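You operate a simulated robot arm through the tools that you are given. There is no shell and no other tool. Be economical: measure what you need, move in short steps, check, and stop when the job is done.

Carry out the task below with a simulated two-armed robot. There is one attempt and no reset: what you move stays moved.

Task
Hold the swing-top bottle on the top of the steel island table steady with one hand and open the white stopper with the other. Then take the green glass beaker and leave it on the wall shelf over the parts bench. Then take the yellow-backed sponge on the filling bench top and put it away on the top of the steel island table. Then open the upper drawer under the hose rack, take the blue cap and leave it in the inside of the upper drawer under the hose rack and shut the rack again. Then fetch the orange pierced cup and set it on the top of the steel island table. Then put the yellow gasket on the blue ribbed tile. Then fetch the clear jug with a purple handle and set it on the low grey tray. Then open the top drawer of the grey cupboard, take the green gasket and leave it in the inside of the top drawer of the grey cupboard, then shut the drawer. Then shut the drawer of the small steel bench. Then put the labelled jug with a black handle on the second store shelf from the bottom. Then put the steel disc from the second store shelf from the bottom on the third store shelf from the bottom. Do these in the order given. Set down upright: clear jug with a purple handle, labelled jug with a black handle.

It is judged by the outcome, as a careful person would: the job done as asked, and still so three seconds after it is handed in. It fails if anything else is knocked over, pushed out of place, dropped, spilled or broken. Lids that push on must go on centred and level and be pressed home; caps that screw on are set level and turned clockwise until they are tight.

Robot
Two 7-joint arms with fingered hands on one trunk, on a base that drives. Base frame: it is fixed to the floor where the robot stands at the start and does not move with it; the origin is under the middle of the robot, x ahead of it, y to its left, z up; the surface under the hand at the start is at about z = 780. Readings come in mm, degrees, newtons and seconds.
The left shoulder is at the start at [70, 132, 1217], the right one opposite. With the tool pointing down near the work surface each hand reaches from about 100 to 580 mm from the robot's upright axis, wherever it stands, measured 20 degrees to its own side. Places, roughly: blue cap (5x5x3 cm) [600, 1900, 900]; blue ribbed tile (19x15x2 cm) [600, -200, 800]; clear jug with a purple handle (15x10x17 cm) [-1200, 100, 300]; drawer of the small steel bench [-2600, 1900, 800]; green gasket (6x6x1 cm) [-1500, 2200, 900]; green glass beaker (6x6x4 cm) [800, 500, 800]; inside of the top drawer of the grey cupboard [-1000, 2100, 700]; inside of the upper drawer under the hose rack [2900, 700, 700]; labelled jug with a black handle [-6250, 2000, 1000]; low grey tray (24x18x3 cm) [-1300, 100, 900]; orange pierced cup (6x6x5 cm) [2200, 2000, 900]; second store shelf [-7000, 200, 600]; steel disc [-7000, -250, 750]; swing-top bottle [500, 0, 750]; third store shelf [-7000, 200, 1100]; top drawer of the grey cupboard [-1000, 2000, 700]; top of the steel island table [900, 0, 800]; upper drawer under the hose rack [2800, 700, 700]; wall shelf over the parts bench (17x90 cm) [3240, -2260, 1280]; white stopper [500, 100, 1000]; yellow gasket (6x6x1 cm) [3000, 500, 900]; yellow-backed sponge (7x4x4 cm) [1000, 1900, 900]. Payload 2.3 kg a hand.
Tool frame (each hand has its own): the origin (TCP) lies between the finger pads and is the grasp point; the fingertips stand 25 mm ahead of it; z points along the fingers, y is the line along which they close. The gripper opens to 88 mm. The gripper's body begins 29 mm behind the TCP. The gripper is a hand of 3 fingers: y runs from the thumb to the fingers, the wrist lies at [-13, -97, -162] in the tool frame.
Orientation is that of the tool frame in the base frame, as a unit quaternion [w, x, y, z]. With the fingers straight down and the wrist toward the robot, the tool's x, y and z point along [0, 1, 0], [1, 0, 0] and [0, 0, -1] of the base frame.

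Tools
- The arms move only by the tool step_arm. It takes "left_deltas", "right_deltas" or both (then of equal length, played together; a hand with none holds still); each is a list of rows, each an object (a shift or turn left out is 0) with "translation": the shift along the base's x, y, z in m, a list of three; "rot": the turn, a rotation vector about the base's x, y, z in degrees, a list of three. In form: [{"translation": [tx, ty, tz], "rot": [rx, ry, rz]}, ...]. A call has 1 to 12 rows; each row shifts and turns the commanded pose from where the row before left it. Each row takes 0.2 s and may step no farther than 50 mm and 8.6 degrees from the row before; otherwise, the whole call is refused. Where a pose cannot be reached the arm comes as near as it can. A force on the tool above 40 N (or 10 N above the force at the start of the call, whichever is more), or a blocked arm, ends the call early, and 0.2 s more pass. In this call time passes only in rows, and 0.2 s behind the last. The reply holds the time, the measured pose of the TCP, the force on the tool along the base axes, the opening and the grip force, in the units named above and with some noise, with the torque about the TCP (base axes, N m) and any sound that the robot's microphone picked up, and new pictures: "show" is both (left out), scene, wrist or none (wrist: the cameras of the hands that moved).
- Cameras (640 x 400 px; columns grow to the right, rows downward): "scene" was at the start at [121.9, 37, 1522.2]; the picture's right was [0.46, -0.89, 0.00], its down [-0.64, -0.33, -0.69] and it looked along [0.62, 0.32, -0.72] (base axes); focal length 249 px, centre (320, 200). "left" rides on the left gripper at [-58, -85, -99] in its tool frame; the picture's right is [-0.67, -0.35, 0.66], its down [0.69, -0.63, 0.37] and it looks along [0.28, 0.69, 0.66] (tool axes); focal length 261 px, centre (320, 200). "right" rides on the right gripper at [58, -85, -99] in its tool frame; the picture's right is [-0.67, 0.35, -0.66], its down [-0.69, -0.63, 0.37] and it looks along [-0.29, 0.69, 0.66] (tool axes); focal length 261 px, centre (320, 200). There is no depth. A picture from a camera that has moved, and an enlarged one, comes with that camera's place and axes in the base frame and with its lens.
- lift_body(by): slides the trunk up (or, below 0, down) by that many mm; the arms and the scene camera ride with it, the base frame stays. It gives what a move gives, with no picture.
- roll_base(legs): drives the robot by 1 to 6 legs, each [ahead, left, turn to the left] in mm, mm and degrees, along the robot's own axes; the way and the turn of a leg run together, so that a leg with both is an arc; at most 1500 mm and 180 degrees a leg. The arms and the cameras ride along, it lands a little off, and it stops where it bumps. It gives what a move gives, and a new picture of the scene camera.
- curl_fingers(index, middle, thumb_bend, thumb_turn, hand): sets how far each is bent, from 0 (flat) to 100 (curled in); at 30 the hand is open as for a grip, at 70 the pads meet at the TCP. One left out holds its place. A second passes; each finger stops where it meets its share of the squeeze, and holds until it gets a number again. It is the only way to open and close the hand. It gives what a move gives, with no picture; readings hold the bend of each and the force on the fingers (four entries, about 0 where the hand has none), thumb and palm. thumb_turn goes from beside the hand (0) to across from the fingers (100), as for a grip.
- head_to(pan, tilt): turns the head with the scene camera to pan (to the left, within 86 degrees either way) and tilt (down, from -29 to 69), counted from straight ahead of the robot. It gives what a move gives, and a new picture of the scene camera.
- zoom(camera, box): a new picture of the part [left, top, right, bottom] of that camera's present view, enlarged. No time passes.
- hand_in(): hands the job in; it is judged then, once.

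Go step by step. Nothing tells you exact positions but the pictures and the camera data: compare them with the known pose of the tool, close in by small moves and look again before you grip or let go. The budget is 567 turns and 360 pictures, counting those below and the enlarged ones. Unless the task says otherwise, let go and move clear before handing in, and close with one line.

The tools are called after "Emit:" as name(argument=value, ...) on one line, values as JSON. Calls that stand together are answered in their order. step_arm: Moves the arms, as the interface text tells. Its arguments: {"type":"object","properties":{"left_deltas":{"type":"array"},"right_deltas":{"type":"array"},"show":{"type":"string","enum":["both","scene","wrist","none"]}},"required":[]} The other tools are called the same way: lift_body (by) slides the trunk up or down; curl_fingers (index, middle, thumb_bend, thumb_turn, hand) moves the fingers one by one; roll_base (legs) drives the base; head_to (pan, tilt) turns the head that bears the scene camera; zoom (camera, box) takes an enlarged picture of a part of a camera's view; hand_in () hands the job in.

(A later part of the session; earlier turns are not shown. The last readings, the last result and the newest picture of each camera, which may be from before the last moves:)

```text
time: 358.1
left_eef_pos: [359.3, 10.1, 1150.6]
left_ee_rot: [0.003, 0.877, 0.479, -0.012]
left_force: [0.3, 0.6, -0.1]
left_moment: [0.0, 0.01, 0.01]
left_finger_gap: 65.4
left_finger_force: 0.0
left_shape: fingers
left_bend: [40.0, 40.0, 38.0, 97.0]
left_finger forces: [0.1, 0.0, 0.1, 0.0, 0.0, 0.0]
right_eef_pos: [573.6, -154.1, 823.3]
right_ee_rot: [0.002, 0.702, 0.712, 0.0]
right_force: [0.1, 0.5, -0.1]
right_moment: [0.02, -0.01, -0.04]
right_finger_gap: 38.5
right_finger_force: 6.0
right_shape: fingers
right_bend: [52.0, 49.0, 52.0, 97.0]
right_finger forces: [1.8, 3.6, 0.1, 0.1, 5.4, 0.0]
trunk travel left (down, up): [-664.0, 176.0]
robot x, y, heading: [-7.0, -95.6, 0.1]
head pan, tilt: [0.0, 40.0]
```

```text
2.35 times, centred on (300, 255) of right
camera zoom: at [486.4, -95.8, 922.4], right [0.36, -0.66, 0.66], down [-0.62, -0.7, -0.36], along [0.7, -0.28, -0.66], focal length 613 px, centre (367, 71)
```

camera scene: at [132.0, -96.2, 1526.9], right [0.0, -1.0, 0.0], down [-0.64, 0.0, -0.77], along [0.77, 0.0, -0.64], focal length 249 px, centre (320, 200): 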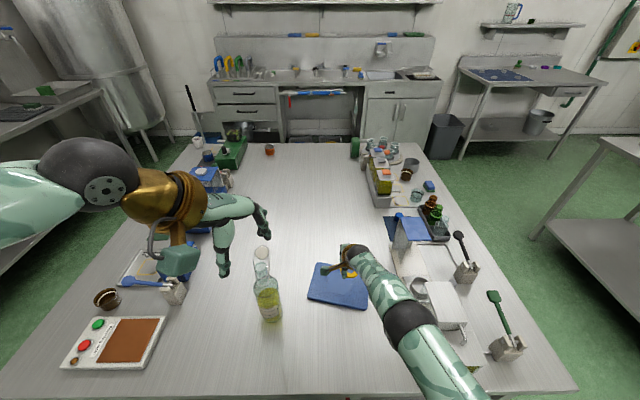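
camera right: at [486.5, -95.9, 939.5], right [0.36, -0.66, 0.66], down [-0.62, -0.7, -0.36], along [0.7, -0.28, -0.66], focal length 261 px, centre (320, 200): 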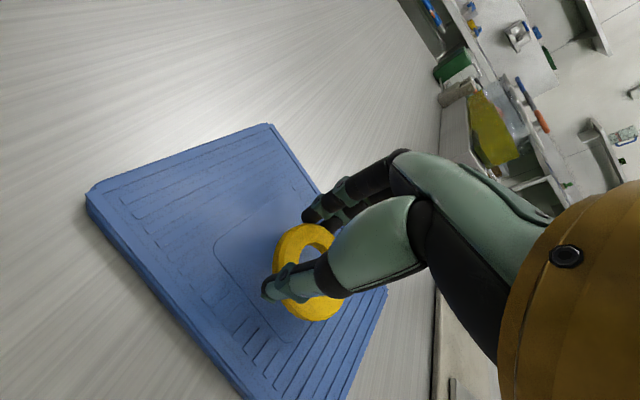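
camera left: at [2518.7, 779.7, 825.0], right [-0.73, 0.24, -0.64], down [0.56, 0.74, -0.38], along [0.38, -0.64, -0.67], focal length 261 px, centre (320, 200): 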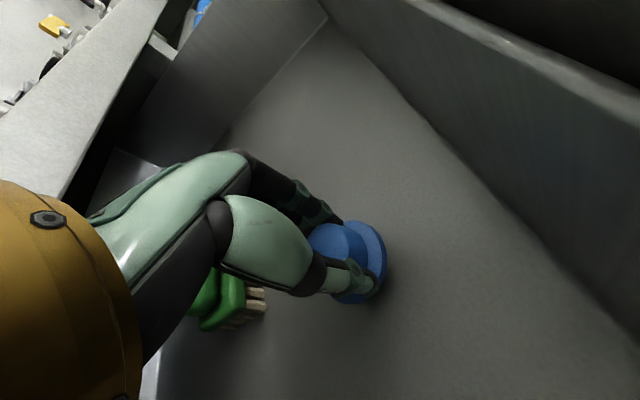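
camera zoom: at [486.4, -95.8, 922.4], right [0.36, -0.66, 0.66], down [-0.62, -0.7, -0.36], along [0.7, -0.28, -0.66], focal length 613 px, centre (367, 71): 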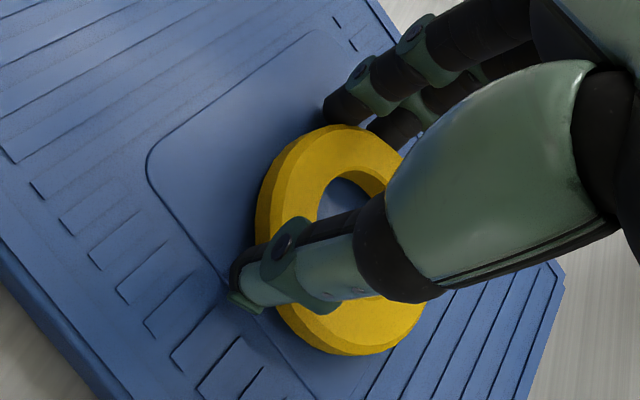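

Emit:
lift_body(by=-4)

Emit:
lift_body(by=-3)

```text
time: 358.6
left_eef_pos: [357.6, 10.5, 1147.8]
left_ee_rot: [0.003, 0.877, 0.48, -0.011]
left_force: [-0.2, -0.7, 0.0]
left_moment: [-0.01, -0.04, -0.03]
left_finger_gap: 65.3
left_finger_force: 0.1
left_shape: fingers
left_bend: [40.0, 40.0, 38.0, 97.0]
left_finger forces: [0.0, 0.0, 0.0, 0.0, 0.0, 0.1]
right_eef_pos: [572.2, -154.6, 820.0]
right_ee_rot: [0.003, 0.702, 0.712, 0.0]
right_force: [1.3, -0.3, 7.5]
right_moment: [-0.04, -0.31, 0.01]
right_finger_gap: 38.1
right_finger_force: 8.7
right_shape: fingers
right_bend: [52.0, 49.0, 53.0, 96.0]
right_finger forces: [1.7, 11.2, 0.1, 0.1, 5.3, 0.1]
trunk travel left (down, up): [-660.0, 180.0]
robot x, y, heading: [1.1, -97.5, -0.4]
head pan, tilt: [0.0, 40.0]
```

```text
time: 359.1
left_eef_pos: [356.3, 11.6, 1144.1]
left_ee_rot: [0.004, 0.878, 0.479, -0.011]
left_force: [-0.5, -0.1, -0.1]
left_moment: [0.03, 0.0, -0.03]
left_finger_gap: 65.3
left_finger_force: 0.1
left_shape: fingers
left_bend: [40.0, 40.0, 38.0, 97.0]
left_finger forces: [0.0, 0.0, 0.1, 0.0, 0.0, 0.0]
right_eef_pos: [571.0, -153.7, 819.8]
right_ee_rot: [0.005, 0.702, 0.712, 0.002]
right_force: [4.1, -1.5, 18.7]
right_moment: [-0.14, -0.7, 0.02]
right_finger_gap: 37.7
right_finger_force: 13.5
right_shape: fingers
right_bend: [52.0, 47.0, 53.0, 97.0]
right_finger forces: [2.2, 20.6, 0.0, 0.0, 4.5, 0.0]
trunk travel left (down, up): [-657.0, 183.0]
robot x, y, heading: [-3.5, -92.6, 0.1]
head pan, tilt: [0.0, 40.0]
```

Emit:
lift_body(by=3)

Emit:
curl_fingers(hand="right", index=42, middle=40, thumb_bend=42)

Emit:
zoom(camera="right", box=[200, 170, 400, 340])

```text
time: 359.6
left_eef_pos: [357.0, 11.4, 1146.4]
left_ee_rot: [0.004, 0.878, 0.479, -0.01]
left_force: [-0.7, -0.2, 0.1]
left_moment: [-0.01, 0.0, -0.01]
left_finger_gap: 65.1
left_finger_force: 0.1
left_shape: fingers
left_bend: [40.0, 40.0, 38.0, 97.0]
left_finger forces: [0.0, 0.0, 0.0, 0.0, 0.0, 0.0]
right_eef_pos: [571.1, -153.3, 820.4]
right_ee_rot: [0.003, 0.702, 0.712, 0.0]
right_force: [3.0, -0.8, 12.3]
right_moment: [-0.08, -0.49, 0.01]
right_finger_gap: 37.4
right_finger_force: 10.9
right_shape: fingers
right_bend: [52.0, 47.0, 54.0, 97.0]
right_finger forces: [2.1, 14.7, 0.0, 0.0, 4.1, 0.1]
trunk travel left (down, up): [-660.0, 180.0]
robot x, y, heading: [-3.9, -98.3, -0.1]
head pan, tilt: [0.0, 40.0]
```

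```text
time: 360.6
left_eef_pos: [359.4, 11.1, 1146.8]
left_ee_rot: [0.004, 0.878, 0.479, -0.011]
left_force: [-0.6, 0.0, 0.4]
left_moment: [-0.02, 0.02, -0.04]
left_finger_gap: 65.3
left_finger_force: 0.0
left_shape: fingers
left_bend: [40.0, 40.0, 38.0, 97.0]
left_finger forces: [0.1, 0.0, 0.0, 0.0, 0.0, 0.0]
right_eef_pos: [570.0, -154.1, 819.1]
right_ee_rot: [0.001, 0.702, 0.712, -0.001]
right_force: [-1.7, -0.2, 4.0]
right_moment: [-0.04, -0.11, -0.03]
right_finger_gap: 59.0
right_finger_force: 1.7
right_shape: fingers
right_bend: [42.0, 41.0, 42.0, 97.0]
right_finger forces: [0.0, 3.4, 0.1, 0.0, 0.0, 0.1]
trunk travel left (down, up): [-660.0, 180.0]
robot x, y, heading: [-4.8, -98.7, 0.0]
head pan, tilt: [0.0, 40.0]
```

```text
2.35 times, centred on (300, 255) of right
camera zoom: at [485.1, -95.7, 919.0], right [0.36, -0.66, 0.66], down [-0.62, -0.7, -0.36], along [0.7, -0.28, -0.66], focal length 613 px, centre (367, 71)
```

zoom: 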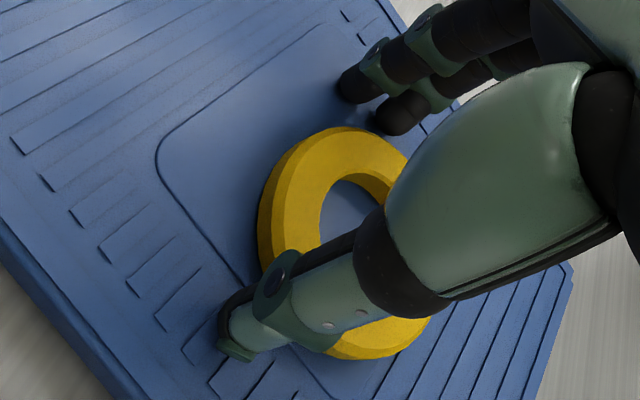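

Emit:
curl_fingers(hand="right", index=34, middle=34, thumb_bend=36)

Emit:
lift_body(by=120)

Emit:
zoom(camera="right", box=[0, 0, 640, 400])

```text
time: 361.6
left_eef_pos: [360.2, 11.8, 1146.4]
left_ee_rot: [0.004, 0.877, 0.48, -0.012]
left_force: [1.2, -0.2, -0.1]
left_moment: [0.01, 0.02, 0.01]
left_finger_gap: 65.6
left_finger_force: 0.1
left_shape: fingers
left_bend: [40.0, 40.0, 38.0, 97.0]
left_finger forces: [0.1, 0.1, 0.1, 0.0, 0.1, 0.0]
right_eef_pos: [572.6, -155.0, 818.5]
right_ee_rot: [0.002, 0.702, 0.712, 0.0]
right_force: [-0.1, 0.0, 0.0]
right_moment: [-0.01, 0.01, -0.02]
right_finger_gap: 73.6
right_finger_force: 0.1
right_shape: fingers
right_bend: [34.0, 34.0, 36.0, 97.0]
right_finger forces: [0.0, 0.1, 0.0, 0.0, 0.0, 0.0]
trunk travel left (down, up): [-660.0, 180.0]
robot x, y, heading: [-4.9, -97.0, -0.1]
head pan, tilt: [0.0, 40.0]
```

```text
time: 363.1
left_eef_pos: [359.4, 11.7, 1266.7]
left_ee_rot: [0.003, 0.877, 0.479, -0.012]
left_force: [0.5, -0.4, -0.4]
left_moment: [0.02, -0.02, -0.03]
left_finger_gap: 65.4
left_finger_force: 0.0
left_shape: fingers
left_bend: [40.0, 40.0, 38.0, 97.0]
left_finger forces: [0.0, 0.1, 0.0, 0.0, 0.0, 0.0]
right_eef_pos: [572.7, -154.0, 939.7]
right_ee_rot: [0.003, 0.702, 0.712, 0.0]
right_force: [0.2, 0.3, 0.8]
right_moment: [-0.02, 0.01, 0.0]
right_finger_gap: 73.7
right_finger_force: 0.1
right_shape: fingers
right_bend: [34.0, 34.0, 36.0, 97.0]
right_finger forces: [0.1, 0.1, 0.1, 0.0, 0.0, 0.1]
trunk travel left (down, up): [-780.0, 60.0]
robot x, y, heading: [-1.7, -95.4, 0.1]
head pan, tilt: [0.0, 40.0]
```

```text
1.00 times, centred on (320, 200) of right (not enlarged: the box is as wide or as high as the picture)
camera zoom: at [486.4, -95.8, 1038.4], right [0.36, -0.66, 0.66], down [-0.62, -0.7, -0.36], along [0.7, -0.28, -0.66], focal length 261 px, centre (320, 200)
```

zoom: 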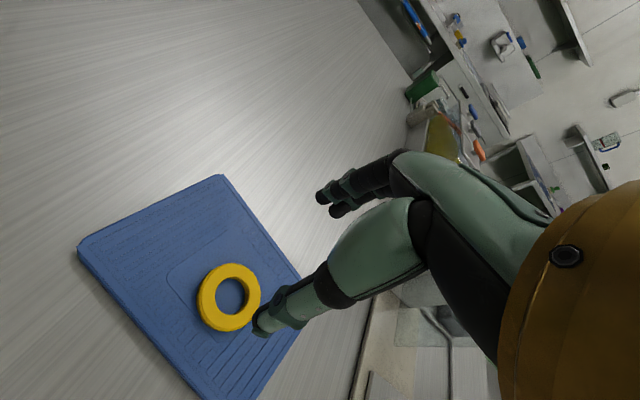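

The gasket lies flat on the blue tile. Next the purple-handled jug, behind me on a low shelf; I'll back off and turn round.

Emit:
roll_base(legs=[[-330, 0, 0], [0, 0, 180]])

Emit:
head_to(pan=0, tilt=35)

```text
time: 371.0
left_eef_pos: [-692.5, -21.9, 1269.3]
left_ee_rot: [0.009, -0.253, 0.967, 0.002]
left_force: [0.4, 1.3, 0.1]
left_moment: [0.0, 0.02, -0.02]
left_finger_gap: 65.1
left_finger_force: 0.1
left_shape: fingers
left_bend: [40.0, 40.0, 38.0, 97.0]
left_finger forces: [0.0, 0.0, 0.0, 0.1, 0.0, 0.0]
right_eef_pos: [-798.3, 231.6, 937.3]
right_ee_rot: [0.011, -0.514, 0.858, -0.004]
right_force: [20.5, -1.4, 6.7]
right_moment: [0.2, 0.45, -0.55]
right_finger_gap: 69.9
right_finger_force: 10.7
right_shape: fingers
right_bend: [38.0, 41.0, 36.0, 97.0]
right_finger forces: [3.9, 17.0, 0.1, 0.1, 0.1, 0.0]
trunk travel left (down, up): [-780.0, 60.0]
robot x, y, heading: [-331.3, -97.8, 151.9]
head pan, tilt: [0.0, 40.0]
stopped in leg 2: the force on the tool passed its limit at 51 N (the readings are from after the stop); the commanded pose is now the measured one
camera scene: at [-438.0, -34.4, 1537.1], right [0.47, 0.88, 0.0], down [0.56, -0.3, -0.77], along [-0.68, 0.36, -0.64], focal length 249 px, centre (320, 200)
```

scene: 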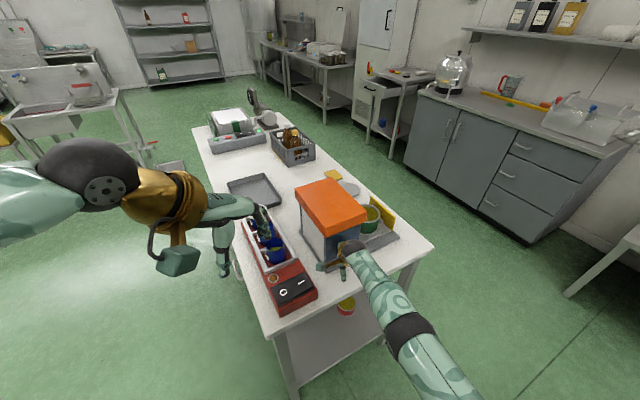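

```text
time: 371.6
left_eef_pos: [-692.2, -19.8, 1269.7]
left_ee_rot: [0.007, -0.253, 0.967, 0.0]
left_force: [0.8, 0.0, 0.3]
left_moment: [0.02, 0.0, 0.02]
left_finger_gap: 65.3
left_finger_force: 0.1
left_shape: fingers
left_bend: [40.0, 40.0, 38.0, 97.0]
left_finger forces: [0.0, 0.0, 0.0, 0.0, 0.0, 0.0]
right_eef_pos: [-798.7, 232.2, 937.4]
right_ee_rot: [0.009, -0.515, 0.857, -0.003]
right_force: [23.7, -0.1, 1.2]
right_moment: [0.08, 0.26, -0.71]
right_finger_gap: 68.9
right_finger_force: 12.6
right_shape: fingers
right_bend: [39.0, 42.0, 36.0, 97.0]
right_finger forces: [4.3, 20.4, 0.0, 0.0, 0.0, 0.0]
trunk travel left (down, up): [-780.0, 60.0]
robot x, y, heading: [-332.0, -97.2, 152.4]
head pan, tilt: [0.0, 35.0]
camera scene: at [-440.3, -31.8, 1544.5], right [0.47, 0.88, 0.0], down [0.5, -0.27, -0.82], along [-0.73, 0.38, -0.57], focal length 249 px, centre (320, 200)
```

scene: 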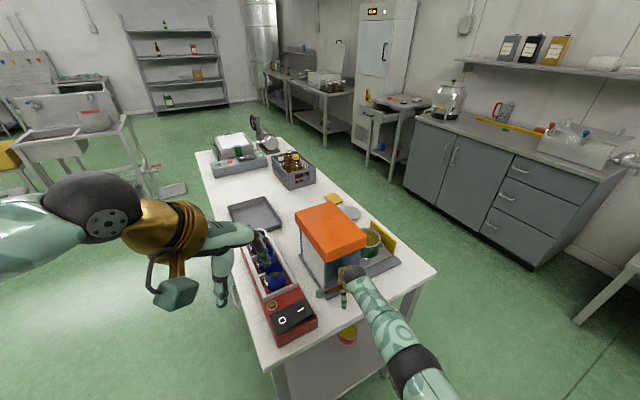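

The right hand has run into the orange-topped machine on the table behind me. I'll turn back immediately and check whether it moved.

Emit:
roll_base(legs=[[0, 0, -12]])

Emit:
zoom(camera="scene", box=[220, 130, 460, 330])

```text
time: 372.8
left_eef_pos: [-681.0, 54.5, 1265.4]
left_ee_rot: [0.014, -0.151, 0.988, -0.002]
left_force: [-0.1, 0.5, 0.0]
left_moment: [-0.02, 0.02, 0.0]
left_finger_gap: 65.5
left_finger_force: 0.1
left_shape: fingers
left_bend: [40.0, 40.0, 38.0, 97.0]
left_finger forces: [0.1, 0.0, 0.0, 0.1, 0.0, 0.0]
right_eef_pos: [-731.7, 321.4, 934.0]
right_ee_rot: [0.013, -0.425, 0.905, -0.007]
right_force: [1.1, 0.1, 1.2]
right_moment: [-0.01, 0.0, -0.01]
right_finger_gap: 73.8
right_finger_force: 0.0
right_shape: fingers
right_bend: [34.0, 34.0, 36.0, 97.0]
right_finger forces: [0.1, 0.0, 0.0, 0.0, 0.1, 0.0]
trunk travel left (down, up): [-780.0, 60.0]
robot x, y, heading: [-333.1, -96.4, 140.4]
head pan, tilt: [0.0, 35.0]
camera scene: at [-439.9, -8.2, 1543.4], right [0.64, 0.77, 0.0], down [0.44, -0.37, -0.82], along [-0.63, 0.52, -0.57], focal length 249 px, centre (320, 200)
```

scene: 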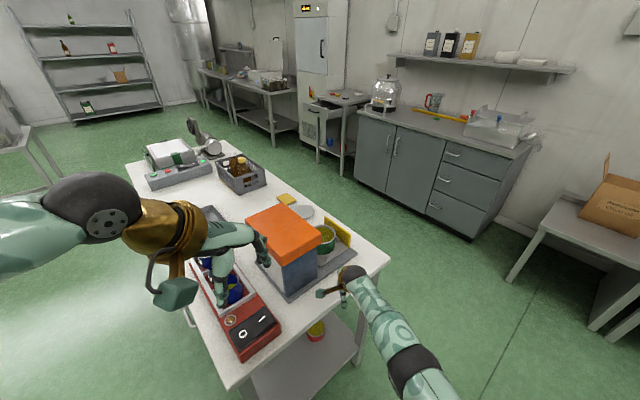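

```text
2.00 times, centred on (340, 230) of scene
camera zoom: at [-439.9, -8.2, 1543.4], right [0.64, 0.77, 0.0], down [0.44, -0.37, -0.82], along [-0.63, 0.52, -0.57], focal length 497 px, centre (280, 140)
```

zoom: 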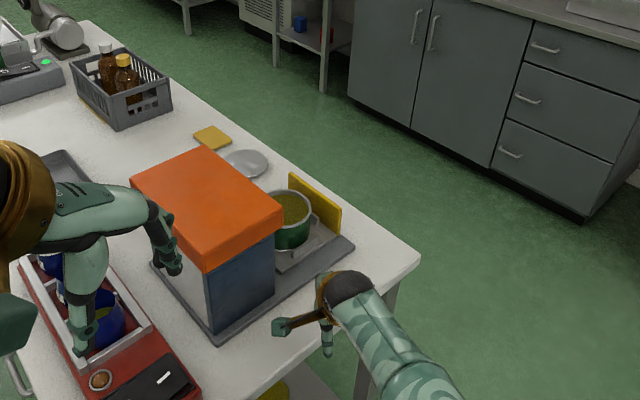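

The machine and its base plate look undisturbed. The table spans roughly x -2090…-740, y -20…575; the low grey tray is at about [-1327, 118] on top, and the jug is below on its shelf. I'll go round to the table's -y side.

Emit:
roll_base(legs=[[-340, 405, 0], [0, 0, 40], [900, 0, 0], [0, 0, -90]])

Emit:
head_to(pan=0, tilt=45)

```text
time: 385.9
left_eef_pos: [-1342.5, -281.7, 1265.5]
left_ee_rot: [0.012, 0.268, 0.963, -0.006]
left_force: [-0.4, 0.4, 0.6]
left_moment: [-0.01, 0.01, 0.0]
left_finger_gap: 65.2
left_finger_force: 0.1
left_shape: fingers
left_bend: [40.0, 40.0, 38.0, 97.0]
left_finger forces: [0.0, 0.0, 0.1, 0.1, 0.0, 0.1]
right_eef_pos: [-1175.8, -67.8, 933.7]
right_ee_rot: [0.009, -0.014, 1.0, -0.011]
right_force: [-0.3, -1.2, -0.3]
right_moment: [0.02, 0.02, 0.03]
right_finger_gap: 73.9
right_finger_force: 0.0
right_shape: fingers
right_bend: [34.0, 34.0, 36.0, 97.0]
right_finger forces: [0.1, 0.0, 0.0, 0.1, 0.0, 0.1]
trunk travel left (down, up): [-780.0, 60.0]
robot x, y, heading: [-1227.0, -640.3, 91.6]
head pan, tilt: [0.0, 35.0]
camera scene: at [-1229.0, -504.4, 1543.4], right [1.0, 0.03, 0.0], down [0.02, -0.57, -0.82], along [-0.02, 0.82, -0.57], focal length 249 px, centre (320, 200)
```

scene: 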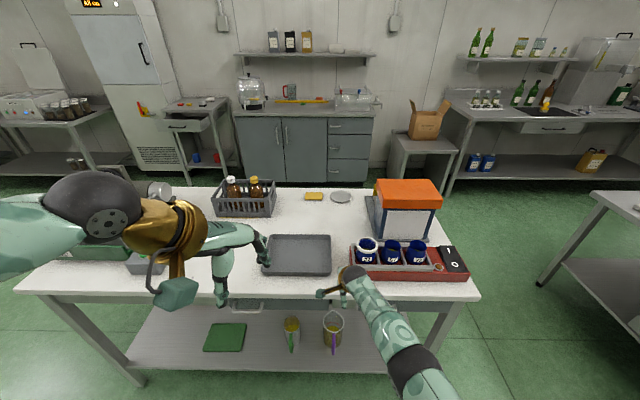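

```text
time: 386.6
left_eef_pos: [-1340.7, -282.8, 1265.7]
left_ee_rot: [0.011, 0.268, 0.963, -0.006]
left_force: [0.1, 0.4, -0.6]
left_moment: [0.0, -0.02, -0.02]
left_finger_gap: 65.4
left_finger_force: 0.2
left_shape: fingers
left_bend: [40.0, 40.0, 38.0, 97.0]
left_finger forces: [0.0, 0.0, 0.0, 0.0, 0.0, 0.1]
right_eef_pos: [-1176.7, -67.5, 934.2]
right_ee_rot: [0.01, -0.015, 1.0, -0.011]
right_force: [0.3, 0.0, -0.8]
right_moment: [0.02, 0.03, 0.04]
right_finger_gap: 73.6
right_finger_force: 0.0
right_shape: fingers
right_bend: [34.0, 34.0, 36.0, 97.0]
right_finger forces: [0.0, 0.1, 0.1, 0.0, 0.0, 0.0]
trunk travel left (down, up): [-780.0, 60.0]
robot x, y, heading: [-1226.1, -642.4, 91.6]
head pan, tilt: [0.0, 45.0]
camera scene: at [-1228.5, -511.1, 1528.7], right [1.0, 0.03, 0.0], down [0.02, -0.71, -0.71], along [-0.02, 0.71, -0.71], focal length 249 px, centre (320, 200)
```

scene: 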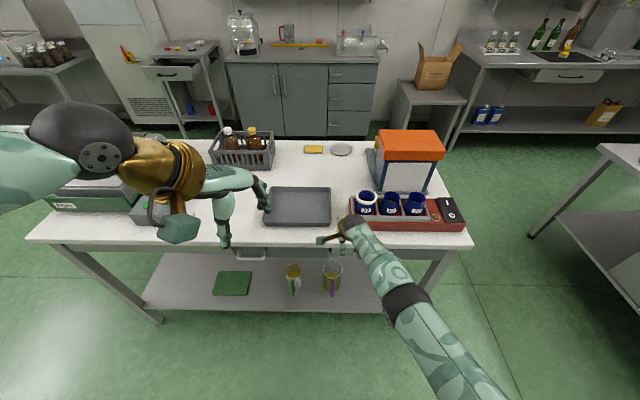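

Emit:
zoom(camera="scene", box=[260, 235, 380, 315])

Emit:
zoom(camera="right", box=[0, 0, 640, 400])

```text
5.00 times, centred on (320, 275) of scene
camera zoom: at [-1228.5, -511.1, 1528.7], right [1.0, 0.03, 0.0], down [0.02, -0.71, -0.71], along [-0.02, 0.71, -0.71], focal length 1244 px, centre (320, -175)
```

zoom: 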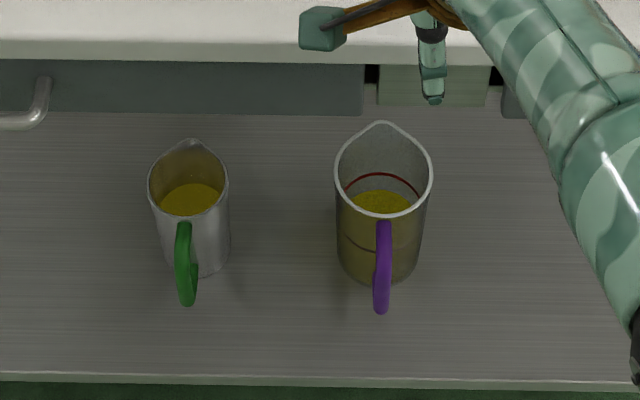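

```text
1.00 times, centred on (320, 200) of right (not enlarged: the box is as wide or as high as the picture)
camera zoom: at [-1233.2, -151.2, 1033.7], right [0.65, 0.38, 0.66], down [0.71, -0.62, -0.34], along [0.28, 0.69, -0.67], focal length 261 px, centre (320, 200)
```

zoom: 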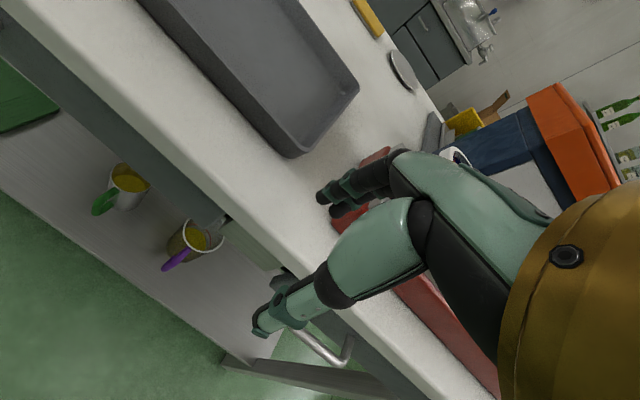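

The purple-handled jug is half full and its handle faces me on the lower shelf. I'll back away, lower the trunk and get level views of it.

Emit:
roll_base(legs=[[-230, 0, 0]])

Emit:
lift_body(by=-600)

Emit:
head_to(pan=0, tilt=40)

```text
time: 388.3
left_eef_pos: [-1336.5, -510.5, 1265.2]
left_ee_rot: [0.012, 0.268, 0.963, -0.008]
left_force: [-0.2, -0.3, -0.7]
left_moment: [-0.02, 0.02, 0.02]
left_finger_gap: 65.3
left_finger_force: 0.1
left_shape: fingers
left_bend: [40.0, 40.0, 38.0, 97.0]
left_finger forces: [0.1, 0.0, 0.1, 0.0, 0.1, 0.1]
right_eef_pos: [-1169.0, -295.7, 932.1]
right_ee_rot: [0.008, -0.016, 1.0, -0.013]
right_force: [0.8, -0.4, 0.3]
right_moment: [0.01, 0.02, -0.01]
right_finger_gap: 73.9
right_finger_force: 0.0
right_shape: fingers
right_bend: [34.0, 34.0, 36.0, 97.0]
right_finger forces: [0.0, 0.0, 0.0, 0.1, 0.0, 0.0]
trunk travel left (down, up): [-780.0, 60.0]
robot x, y, heading: [-1219.7, -871.0, 91.6]
head pan, tilt: [0.0, 45.0]
camera scene: at [-1222.1, -738.6, 1528.3], right [1.0, 0.03, 0.0], down [0.02, -0.71, -0.71], along [-0.02, 0.7, -0.71], focal length 249 px, centre (320, 200)
```

scene: 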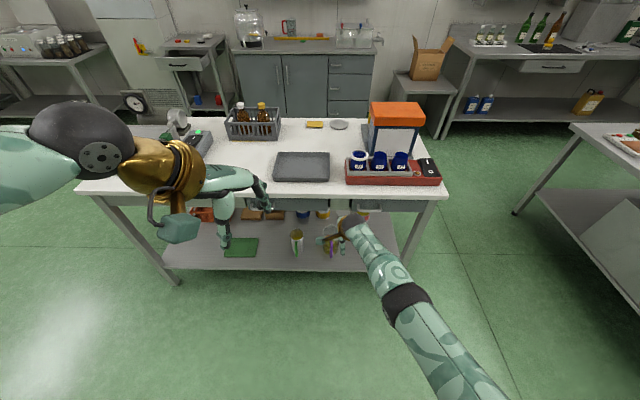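

```text
refused: -600 is not a number from -400 to 400
```

```text
time: 389.0
left_eef_pos: [-1336.4, -512.2, 1266.4]
left_ee_rot: [0.01, 0.267, 0.964, -0.006]
left_force: [0.8, 0.6, 0.2]
left_moment: [-0.03, -0.01, -0.02]
left_finger_gap: 65.4
left_finger_force: 0.1
left_shape: fingers
left_bend: [40.0, 40.0, 38.0, 97.0]
left_finger forces: [0.0, 0.1, 0.1, 0.0, 0.0, 0.1]
right_eef_pos: [-1170.8, -297.6, 933.9]
right_ee_rot: [0.009, -0.016, 1.0, -0.011]
right_force: [-0.2, -0.1, -0.2]
right_moment: [0.03, 0.0, 0.05]
right_finger_gap: 73.7
right_finger_force: 0.1
right_shape: fingers
right_bend: [34.0, 34.0, 36.0, 97.0]
right_finger forces: [0.1, 0.0, 0.1, 0.1, 0.1, 0.1]
trunk travel left (down, up): [-780.0, 60.0]
robot x, y, heading: [-1214.1, -875.6, 91.9]
head pan, tilt: [0.0, 40.0]
camera scene: at [-1222.1, -737.9, 1535.8], right [1.0, 0.03, 0.0], down [0.02, -0.64, -0.77], along [-0.02, 0.77, -0.64], focal length 249 px, centre (320, 200)
```

scene: 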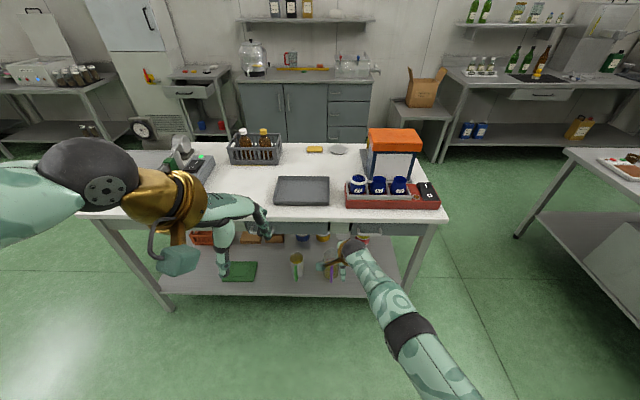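

Emit:
lift_body(by=-400)

Emit:
lift_body(by=-200)

Emit:
step_arm(right_deltas=[{"translation": [0.04, -0.02, 0.02]}, {"translation": [0.04, -0.02, 0.02]}, {"translation": [0.04, -0.02, 0.02]}, {"translation": [0.04, -0.01, 0.02]}], show="none")

Emit:
head_to(pan=0, tilt=35)

```text
time: 392.8
left_eef_pos: [-1336.0, -513.0, 865.0]
left_ee_rot: [0.011, 0.268, 0.963, -0.006]
left_force: [-1.0, 0.3, 0.3]
left_moment: [-0.02, -0.03, 0.0]
left_finger_gap: 65.5
left_finger_force: 0.0
left_shape: fingers
left_bend: [40.0, 40.0, 38.0, 97.0]
left_finger forces: [0.1, 0.1, 0.0, 0.1, 0.0, 0.0]
right_eef_pos: [-1170.3, -299.3, 533.1]
right_ee_rot: [0.009, -0.016, 1.0, -0.01]
right_force: [0.2, 0.2, -0.9]
right_moment: [-0.02, -0.01, 0.0]
right_finger_gap: 73.9
right_finger_force: 0.1
right_shape: fingers
right_bend: [34.0, 34.0, 36.0, 97.0]
right_finger forces: [0.1, 0.0, 0.1, 0.0, 0.0, 0.0]
trunk travel left (down, up): [-380.0, 460.0]
robot x, y, heading: [-1218.1, -872.8, 91.6]
head pan, tilt: [0.0, 40.0]
```

```text
time: 395.0
left_eef_pos: [-1337.1, -513.6, 666.1]
left_ee_rot: [0.011, 0.267, 0.964, -0.007]
left_force: [-0.2, -0.1, 0.2]
left_moment: [0.0, 0.01, 0.03]
left_finger_gap: 65.4
left_finger_force: 0.0
left_shape: fingers
left_bend: [40.0, 40.0, 38.0, 97.0]
left_finger forces: [0.0, 0.0, 0.1, 0.0, 0.0, 0.0]
right_eef_pos: [-1169.7, -299.1, 333.1]
right_ee_rot: [0.008, -0.016, 1.0, -0.01]
right_force: [0.3, 0.9, -0.6]
right_moment: [0.03, 0.0, 0.03]
right_finger_gap: 73.9
right_finger_force: 0.1
right_shape: fingers
right_bend: [34.0, 34.0, 36.0, 97.0]
right_finger forces: [0.0, 0.1, 0.0, 0.0, 0.0, 0.0]
trunk travel left (down, up): [-180.0, 660.0]
robot x, y, heading: [-1219.3, -873.1, 91.7]
head pan, tilt: [0.0, 40.0]
```

```text
time: 396.0
left_eef_pos: [-1336.3, -513.6, 666.4]
left_ee_rot: [0.011, 0.268, 0.963, -0.006]
left_force: [-0.2, -0.3, 1.3]
left_moment: [-0.01, 0.01, 0.0]
left_finger_gap: 65.3
left_finger_force: 0.0
left_shape: fingers
left_bend: [40.0, 40.0, 38.0, 97.0]
left_finger forces: [0.0, 0.0, 0.0, 0.0, 0.0, 0.0]
right_eef_pos: [-1019.4, -270.6, 392.4]
right_ee_rot: [0.008, -0.016, 1.0, -0.012]
right_force: [-0.4, 0.2, -0.5]
right_moment: [-0.01, -0.03, 0.01]
right_finger_gap: 73.9
right_finger_force: 0.1
right_shape: fingers
right_bend: [34.0, 34.0, 36.0, 97.0]
right_finger forces: [0.1, 0.0, 0.1, 0.0, 0.0, 0.0]
right hand out of reach, approached as far as the arm can: row 1, 2, 3, 4
trunk travel left (down, up): [-180.0, 660.0]
robot x, y, heading: [-1219.5, -872.1, 91.9]
head pan, tilt: [0.0, 40.0]
```

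```text
time: 396.7
left_eef_pos: [-1335.4, -513.6, 666.4]
left_ee_rot: [0.01, 0.267, 0.964, -0.008]
left_force: [0.5, -0.8, 0.5]
left_moment: [-0.01, 0.02, 0.02]
left_finger_gap: 65.1
left_finger_force: 0.1
left_shape: fingers
left_bend: [40.0, 40.0, 38.0, 97.0]
left_finger forces: [0.1, 0.0, 0.0, 0.0, 0.1, 0.0]
right_eef_pos: [-1019.5, -269.8, 392.3]
right_ee_rot: [0.008, -0.016, 1.0, -0.012]
right_force: [0.4, 0.8, 0.5]
right_moment: [-0.02, -0.02, -0.02]
right_finger_gap: 73.7
right_finger_force: 0.0
right_shape: fingers
right_bend: [34.0, 34.0, 36.0, 97.0]
right_finger forces: [0.0, 0.0, 0.0, 0.1, 0.0, 0.0]
trunk travel left (down, up): [-180.0, 660.0]
robot x, y, heading: [-1220.6, -870.8, 91.6]
head pan, tilt: [0.0, 35.0]
camera scene: at [-1222.1, -735.5, 943.4], right [1.0, 0.03, 0.0], down [0.02, -0.57, -0.82], along [-0.02, 0.82, -0.57], focal length 249 px, centre (320, 200)
```

scene: 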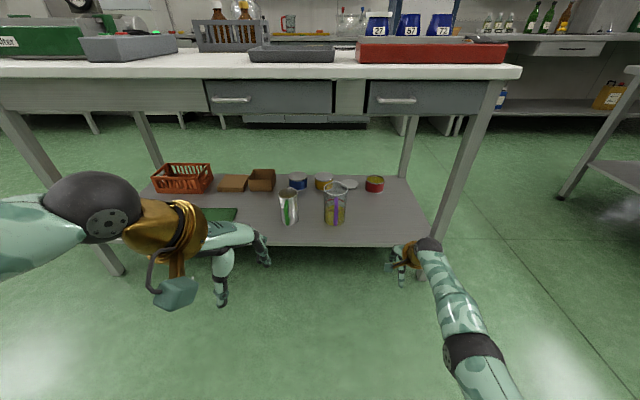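

Emit:
zoom(camera="scene", box=[270, 160, 400, 250])

Emit:
zoom(camera="right", box=[0, 0, 640, 400])

```text
4.44 times, centred on (335, 205) of scene
camera zoom: at [-1222.1, -735.5, 943.4], right [1.0, 0.03, 0.0], down [0.02, -0.57, -0.82], along [-0.02, 0.82, -0.57], focal length 1105 px, centre (253, 178)
```

zoom: 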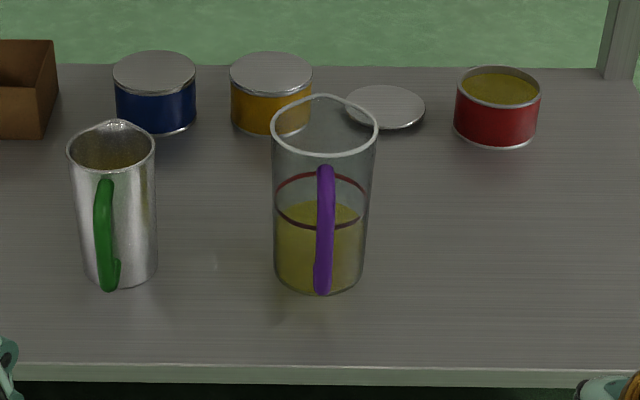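

```text
1.00 times, centred on (320, 200) of right (not enlarged: the box is as wide or as high as the picture)
camera zoom: at [-1076.9, -353.6, 492.8], right [0.65, 0.38, 0.66], down [0.71, -0.62, -0.34], along [0.27, 0.69, -0.67], focal length 261 px, centre (320, 200)
```

zoom: 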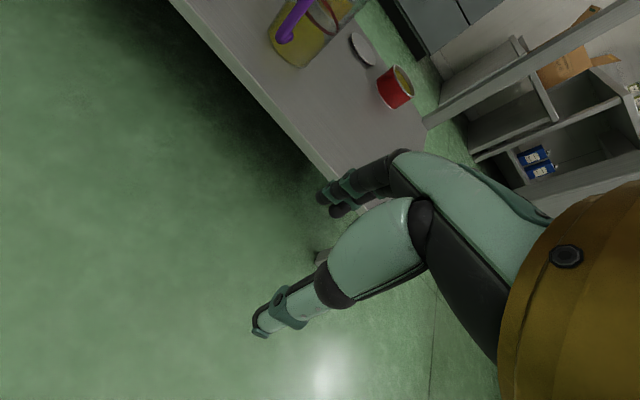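

The jug stands at about [-1177, 104] on the shelf (z≈245) with its handle bar near [-1174, 23], z 285–395. I'll wrap the handle with the right hand coming in from the right: turn it to point left at handle height.

Emit:
step_arm(right_deltas=[{"translation": [-0.005, -0.012, 0.01], "rot": [0, 8.2, 0]}, {"translation": [-0.005, -0.012, 0.01], "rot": [0, 8.2, 0]}, {"translation": [-0.005, -0.012, 0.01], "rot": [0, 8.2, 0]}, {"translation": [-0.005, -0.012, 0.01], "rot": [0, 8.2, 0]}, {"translation": [-0.005, -0.012, 0.01], "rot": [0, 8.2, 0]}, {"translation": [-0.005, -0.012, 0.01], "rot": [0, 8.2, 0]}, {"translation": [-0.005, -0.012, 0.01], "rot": [0, 8.2, 0]}, {"translation": [-0.005, -0.012, 0.01], "rot": [0, 8.2, 0]}, {"translation": [-0.005, -0.012, 0.01], "rot": [0, 8.2, 0]}, {"translation": [-0.005, -0.012, 0.01], "rot": [0, 8.2, 0]}, {"translation": [-0.005, -0.012, 0.008], "rot": [0, 8.0, 0]}], show="scene")

```text
time: 399.1
left_eef_pos: [-1335.3, -513.7, 665.8]
left_ee_rot: [0.01, 0.268, 0.963, -0.006]
left_force: [-0.7, 0.0, 0.0]
left_moment: [-0.02, 0.04, 0.01]
left_finger_gap: 65.6
left_finger_force: 0.1
left_shape: fingers
left_bend: [40.0, 40.0, 38.0, 97.0]
left_finger forces: [0.0, 0.0, 0.0, 0.0, 0.0, 0.0]
right_eef_pos: [-1051.8, -317.0, 483.6]
right_ee_rot: [-0.702, -0.018, 0.712, 0.004]
right_force: [0.8, 0.0, -0.6]
right_moment: [0.01, 0.0, 0.01]
right_finger_gap: 73.7
right_finger_force: 0.1
right_shape: fingers
right_bend: [34.0, 34.0, 36.0, 97.0]
right_finger forces: [0.1, 0.1, 0.0, 0.0, 0.0, 0.1]
right hand out of reach, approached as far as the arm can: row 1, 2, 3, 4, 5, 6, 7, 8, 9, 10, 11
trunk travel left (down, up): [-180.0, 660.0]
robot x, y, heading: [-1218.0, -878.4, 91.7]
head pan, tilt: [0.0, 35.0]
camera scene: at [-1222.0, -735.5, 943.4], right [1.0, 0.03, 0.0], down [0.02, -0.57, -0.82], along [-0.02, 0.82, -0.57], focal length 249 px, centre (320, 200)
```

scene: 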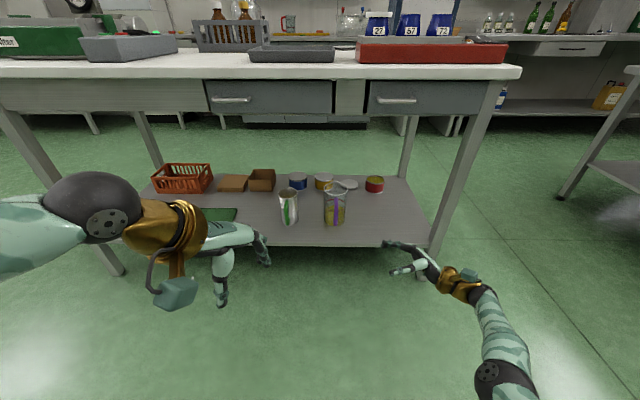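

Orientation reached. I'll draw it in slightly, lower to handle height, and pre-shape the fingers.

Emit:
step_arm(right_deltas=[{"translation": [-0.01, -0.03, 0.0]}, {"translation": [-0.01, -0.03, 0.0]}], show="none")

Emit:
lift_body(by=-138)

Emit:
curl_fingers(hand="right", index=46, middle=46, thumb_bend=36)

Emit:
roll_base(legs=[[250, 0, -1.7]])

```text
time: 399.7
left_eef_pos: [-1336.5, -513.8, 664.8]
left_ee_rot: [0.01, 0.266, 0.964, -0.007]
left_force: [-0.9, 1.1, -0.2]
left_moment: [-0.02, 0.03, -0.02]
left_finger_gap: 65.3
left_finger_force: 0.0
left_shape: fingers
left_bend: [40.0, 40.0, 38.0, 97.0]
left_finger forces: [0.1, 0.0, 0.0, 0.0, 0.0, 0.0]
right_eef_pos: [-1069.6, -375.9, 484.2]
right_ee_rot: [-0.699, -0.017, 0.715, 0.008]
right_force: [-1.8, -0.4, 0.3]
right_moment: [-0.02, 0.03, -0.07]
right_finger_gap: 74.0
right_finger_force: 0.0
right_shape: fingers
right_bend: [34.0, 34.0, 36.0, 97.0]
right_finger forces: [0.0, 0.0, 0.0, 0.1, 0.0, 0.1]
right hand out of reach, approached as far as the arm can: row 1
trunk travel left (down, up): [-180.0, 660.0]
robot x, y, heading: [-1216.0, -874.3, 91.9]
head pan, tilt: [0.0, 35.0]
```

```text
time: 401.3
left_eef_pos: [-1336.5, -512.3, 528.9]
left_ee_rot: [0.01, 0.268, 0.963, -0.006]
left_force: [0.8, 0.2, -0.1]
left_moment: [-0.02, 0.02, 0.02]
left_finger_gap: 65.5
left_finger_force: 0.1
left_shape: fingers
left_bend: [40.0, 40.0, 38.0, 97.0]
left_finger forces: [0.0, 0.0, 0.0, 0.0, 0.0, 0.0]
right_eef_pos: [-1072.7, -378.1, 344.9]
right_ee_rot: [-0.701, -0.019, 0.713, 0.004]
right_force: [-0.4, -0.6, -1.5]
right_moment: [0.0, -0.03, 0.03]
right_finger_gap: 74.1
right_finger_force: 0.2
right_shape: fingers
right_bend: [34.0, 34.0, 36.0, 97.0]
right_finger forces: [0.1, 0.1, 0.0, 0.0, 0.0, 0.1]
trunk travel left (down, up): [-42.0, 798.0]
robot x, y, heading: [-1217.5, -874.0, 91.5]
head pan, tilt: [0.0, 35.0]
```

```text
time: 402.3
left_eef_pos: [-1335.6, -513.7, 527.4]
left_ee_rot: [0.01, 0.267, 0.964, -0.006]
left_force: [-0.3, 0.0, 0.1]
left_moment: [-0.01, -0.01, -0.01]
left_finger_gap: 65.3
left_finger_force: 0.2
left_shape: fingers
left_bend: [40.0, 40.0, 38.0, 97.0]
left_finger forces: [0.1, 0.0, 0.1, 0.1, 0.0, 0.1]
right_eef_pos: [-1071.5, -379.3, 345.5]
right_ee_rot: [-0.701, -0.019, 0.713, 0.004]
right_force: [0.9, 0.0, -0.1]
right_moment: [0.01, 0.01, 0.02]
right_finger_gap: 61.4
right_finger_force: 0.1
right_shape: fingers
right_bend: [46.0, 46.0, 36.0, 97.0]
right_finger forces: [0.1, 0.0, 0.1, 0.0, 0.0, 0.0]
trunk travel left (down, up): [-42.0, 798.0]
robot x, y, heading: [-1216.6, -872.3, 91.6]
head pan, tilt: [0.0, 35.0]
```

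```text
time: 404.1
left_eef_pos: [-1329.4, -260.0, 527.5]
left_ee_rot: [0.011, 0.28, 0.96, -0.006]
left_force: [-0.4, -0.1, -0.3]
left_moment: [0.01, 0.03, 0.0]
left_finger_gap: 65.3
left_finger_force: 0.1
left_shape: fingers
left_bend: [40.0, 40.0, 38.0, 97.0]
left_finger forces: [0.1, 0.0, 0.0, 0.0, 0.0, 0.1]
right_eef_pos: [-1062.8, -131.4, 346.6]
right_ee_rot: [-0.701, -0.008, 0.713, 0.014]
right_force: [1.1, 0.0, -0.5]
right_moment: [-0.01, -0.02, 0.02]
right_finger_gap: 61.4
right_finger_force: 0.1
right_shape: fingers
right_bend: [46.0, 46.0, 36.0, 97.0]
right_finger forces: [0.0, 0.0, 0.0, 0.1, 0.1, 0.0]
trunk travel left (down, up): [-42.0, 798.0]
robot x, y, heading: [-1224.7, -620.1, 90.2]
head pan, tilt: [0.0, 35.0]
camera scene: at [-1222.6, -484.4, 805.4], right [1.0, 0.0, 0.0], down [0.0, -0.57, -0.82], along [0.0, 0.82, -0.57], focal length 249 px, centre (320, 200)
```

scene: 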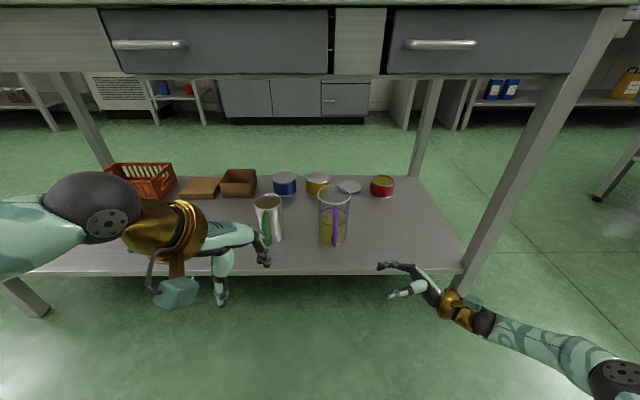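

Emit:
zoom(camera="scene", box=[290, 170, 410, 270])

Emit:
step_arm(left_deltas=[{"translation": [0, -0.04, 0.01]}, {"translation": [0, -0.04, 0.01]}, {"translation": [0, -0.03, 0.01]}], show="none")

Emit:
zoom(camera="right", box=[0, 0, 640, 400])

```text
4.00 times, centred on (350, 220) of scene
camera zoom: at [-1222.6, -484.4, 805.4], right [1.0, 0.0, 0.0], down [0.0, -0.57, -0.82], along [0.0, 0.82, -0.57], focal length 995 px, centre (200, 120)
```

zoom: 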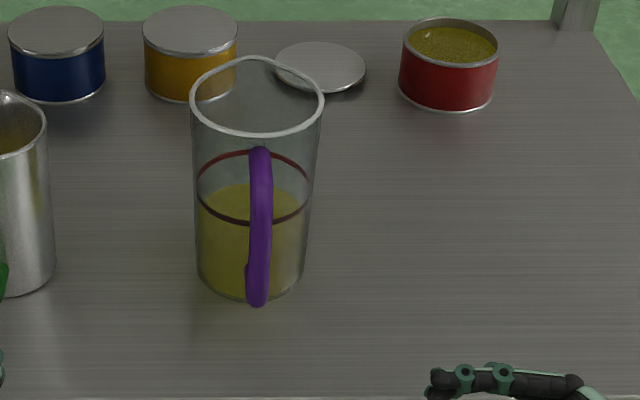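

```text
time: 404.9
left_eef_pos: [-1329.1, -368.6, 558.7]
left_ee_rot: [0.011, 0.28, 0.96, -0.007]
left_force: [-0.5, 0.3, -0.7]
left_moment: [0.01, -0.02, 0.01]
left_finger_gap: 65.5
left_finger_force: 0.1
left_shape: fingers
left_bend: [40.0, 40.0, 38.0, 97.0]
left_finger forces: [0.0, 0.0, 0.0, 0.1, 0.1, 0.0]
right_eef_pos: [-1063.0, -130.4, 345.1]
right_ee_rot: [-0.701, -0.009, 0.713, 0.013]
right_force: [1.1, 0.4, -0.6]
right_moment: [0.0, -0.01, -0.04]
right_finger_gap: 61.4
right_finger_force: 0.1
right_shape: fingers
right_bend: [46.0, 46.0, 36.0, 97.0]
right_finger forces: [0.1, 0.0, 0.0, 0.0, 0.0, 0.0]
trunk travel left (down, up): [-42.0, 798.0]
robot x, y, heading: [-1220.9, -620.6, 90.3]
head pan, tilt: [0.0, 35.0]
```

```text
1.00 times, centred on (320, 200) of right (not enlarged: the box is as wide or as high as the picture)
camera zoom: at [-965.4, -217.1, 402.7], right [0.67, 0.36, -0.65], down [-0.36, -0.61, -0.71], along [-0.65, 0.71, -0.27], focal length 261 px, centre (320, 200)
```

zoom: 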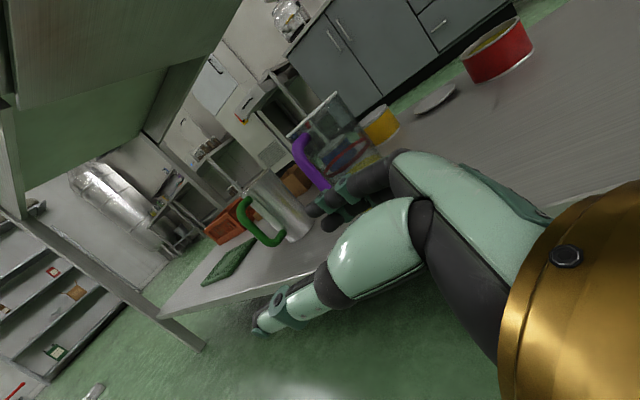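

The side view shows the handle well: bar near [-1181, 42], z 280–385, body front y≈72. I'll set the fingers to 52, lower 12 mm and move in to the right of the handle.

Emit:
curl_fingers(hand="right", index=53, middle=53, thumb_bend=34)

Emit:
lift_body(by=-12)

Emit:
roll_base(legs=[[160, 40, 0]])

Emit:
zoom(camera="right", box=[0, 0, 640, 400])

```text
time: 405.9
left_eef_pos: [-1331.3, -369.2, 559.0]
left_ee_rot: [0.01, 0.281, 0.96, -0.007]
left_force: [0.3, -0.3, -0.3]
left_moment: [0.0, 0.01, 0.02]
left_finger_gap: 65.3
left_finger_force: 0.1
left_shape: fingers
left_bend: [40.0, 40.0, 38.0, 97.0]
left_finger forces: [0.0, 0.1, 0.1, 0.0, 0.0, 0.1]
right_eef_pos: [-1063.1, -130.8, 346.5]
right_ee_rot: [-0.701, -0.009, 0.713, 0.013]
right_force: [0.3, -0.4, 0.4]
right_moment: [0.03, 0.01, -0.01]
right_finger_gap: 55.7
right_finger_force: 0.1
right_shape: fingers
right_bend: [53.0, 53.0, 34.0, 97.0]
right_finger forces: [0.0, 0.1, 0.0, 0.0, 0.0, 0.1]
trunk travel left (down, up): [-42.0, 798.0]
robot x, y, heading: [-1225.8, -624.0, 90.2]
head pan, tilt: [0.0, 35.0]
```

```text
time: 406.5
left_eef_pos: [-1328.9, -368.7, 545.5]
left_ee_rot: [0.011, 0.28, 0.96, -0.006]
left_force: [-0.2, 0.4, -0.1]
left_moment: [0.0, 0.05, 0.0]
left_finger_gap: 65.4
left_finger_force: 0.0
left_shape: fingers
left_bend: [40.0, 40.0, 38.0, 97.0]
left_finger forces: [0.0, 0.0, 0.1, 0.1, 0.0, 0.0]
right_eef_pos: [-1062.0, -131.6, 332.5]
right_ee_rot: [-0.701, -0.008, 0.713, 0.014]
right_force: [-0.6, 0.0, -0.1]
right_moment: [0.0, -0.01, -0.01]
right_finger_gap: 55.6
right_finger_force: 0.1
right_shape: fingers
right_bend: [53.0, 53.0, 34.0, 97.0]
right_finger forces: [0.0, 0.0, 0.1, 0.0, 0.0, 0.1]
trunk travel left (down, up): [-30.0, 810.0]
robot x, y, heading: [-1223.6, -627.0, 90.4]
head pan, tilt: [0.0, 35.0]
```

```text
time: 408.0
left_eef_pos: [-1370.1, -207.5, 546.4]
left_ee_rot: [0.01, 0.28, 0.96, -0.006]
left_force: [-0.1, 0.3, 0.1]
left_moment: [0.02, 0.01, 0.0]
left_finger_gap: 65.1
left_finger_force: 0.0
left_shape: fingers
left_bend: [40.0, 40.0, 38.0, 97.0]
left_finger forces: [0.0, 0.0, 0.0, 0.1, 0.1, 0.0]
right_eef_pos: [-1103.4, 28.8, 333.4]
right_ee_rot: [-0.701, -0.01, 0.713, 0.013]
right_force: [-1.5, 0.3, -0.3]
right_moment: [0.03, 0.0, -0.02]
right_finger_gap: 55.5
right_finger_force: 0.1
right_shape: fingers
right_bend: [53.0, 53.0, 34.0, 97.0]
right_finger forces: [0.1, 0.0, 0.0, 0.0, 0.1, 0.1]
trunk travel left (down, up): [-30.0, 810.0]
robot x, y, heading: [-1260.0, -463.0, 90.2]
head pan, tilt: [0.0, 35.0]
camera scene: at [-1263.3, -324.3, 793.5], right [1.0, 0.0, 0.0], down [0.0, -0.57, -0.82], along [0.0, 0.82, -0.57], focal length 249 px, centre (320, 200)
```

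scene: 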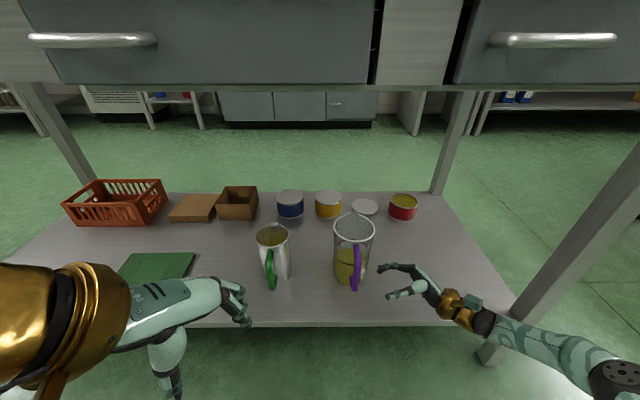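

```text
1.00 times, centred on (320, 200) of right (not enlarged: the box is as wide or as high as the picture)
camera zoom: at [-1006.4, -56.7, 390.7], right [0.67, 0.37, -0.65], down [-0.36, -0.61, -0.71], along [-0.65, 0.71, -0.27], focal length 261 px, centre (320, 200)
```

zoom: 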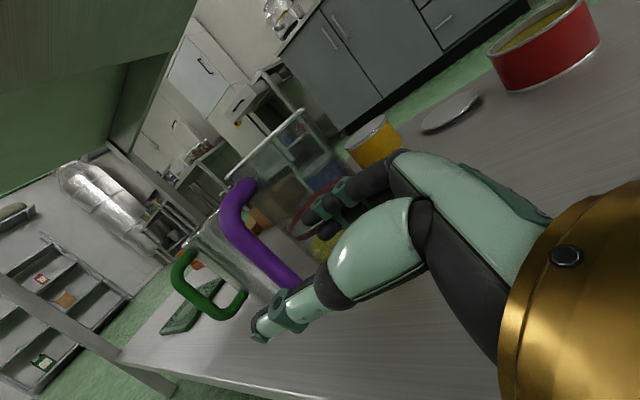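

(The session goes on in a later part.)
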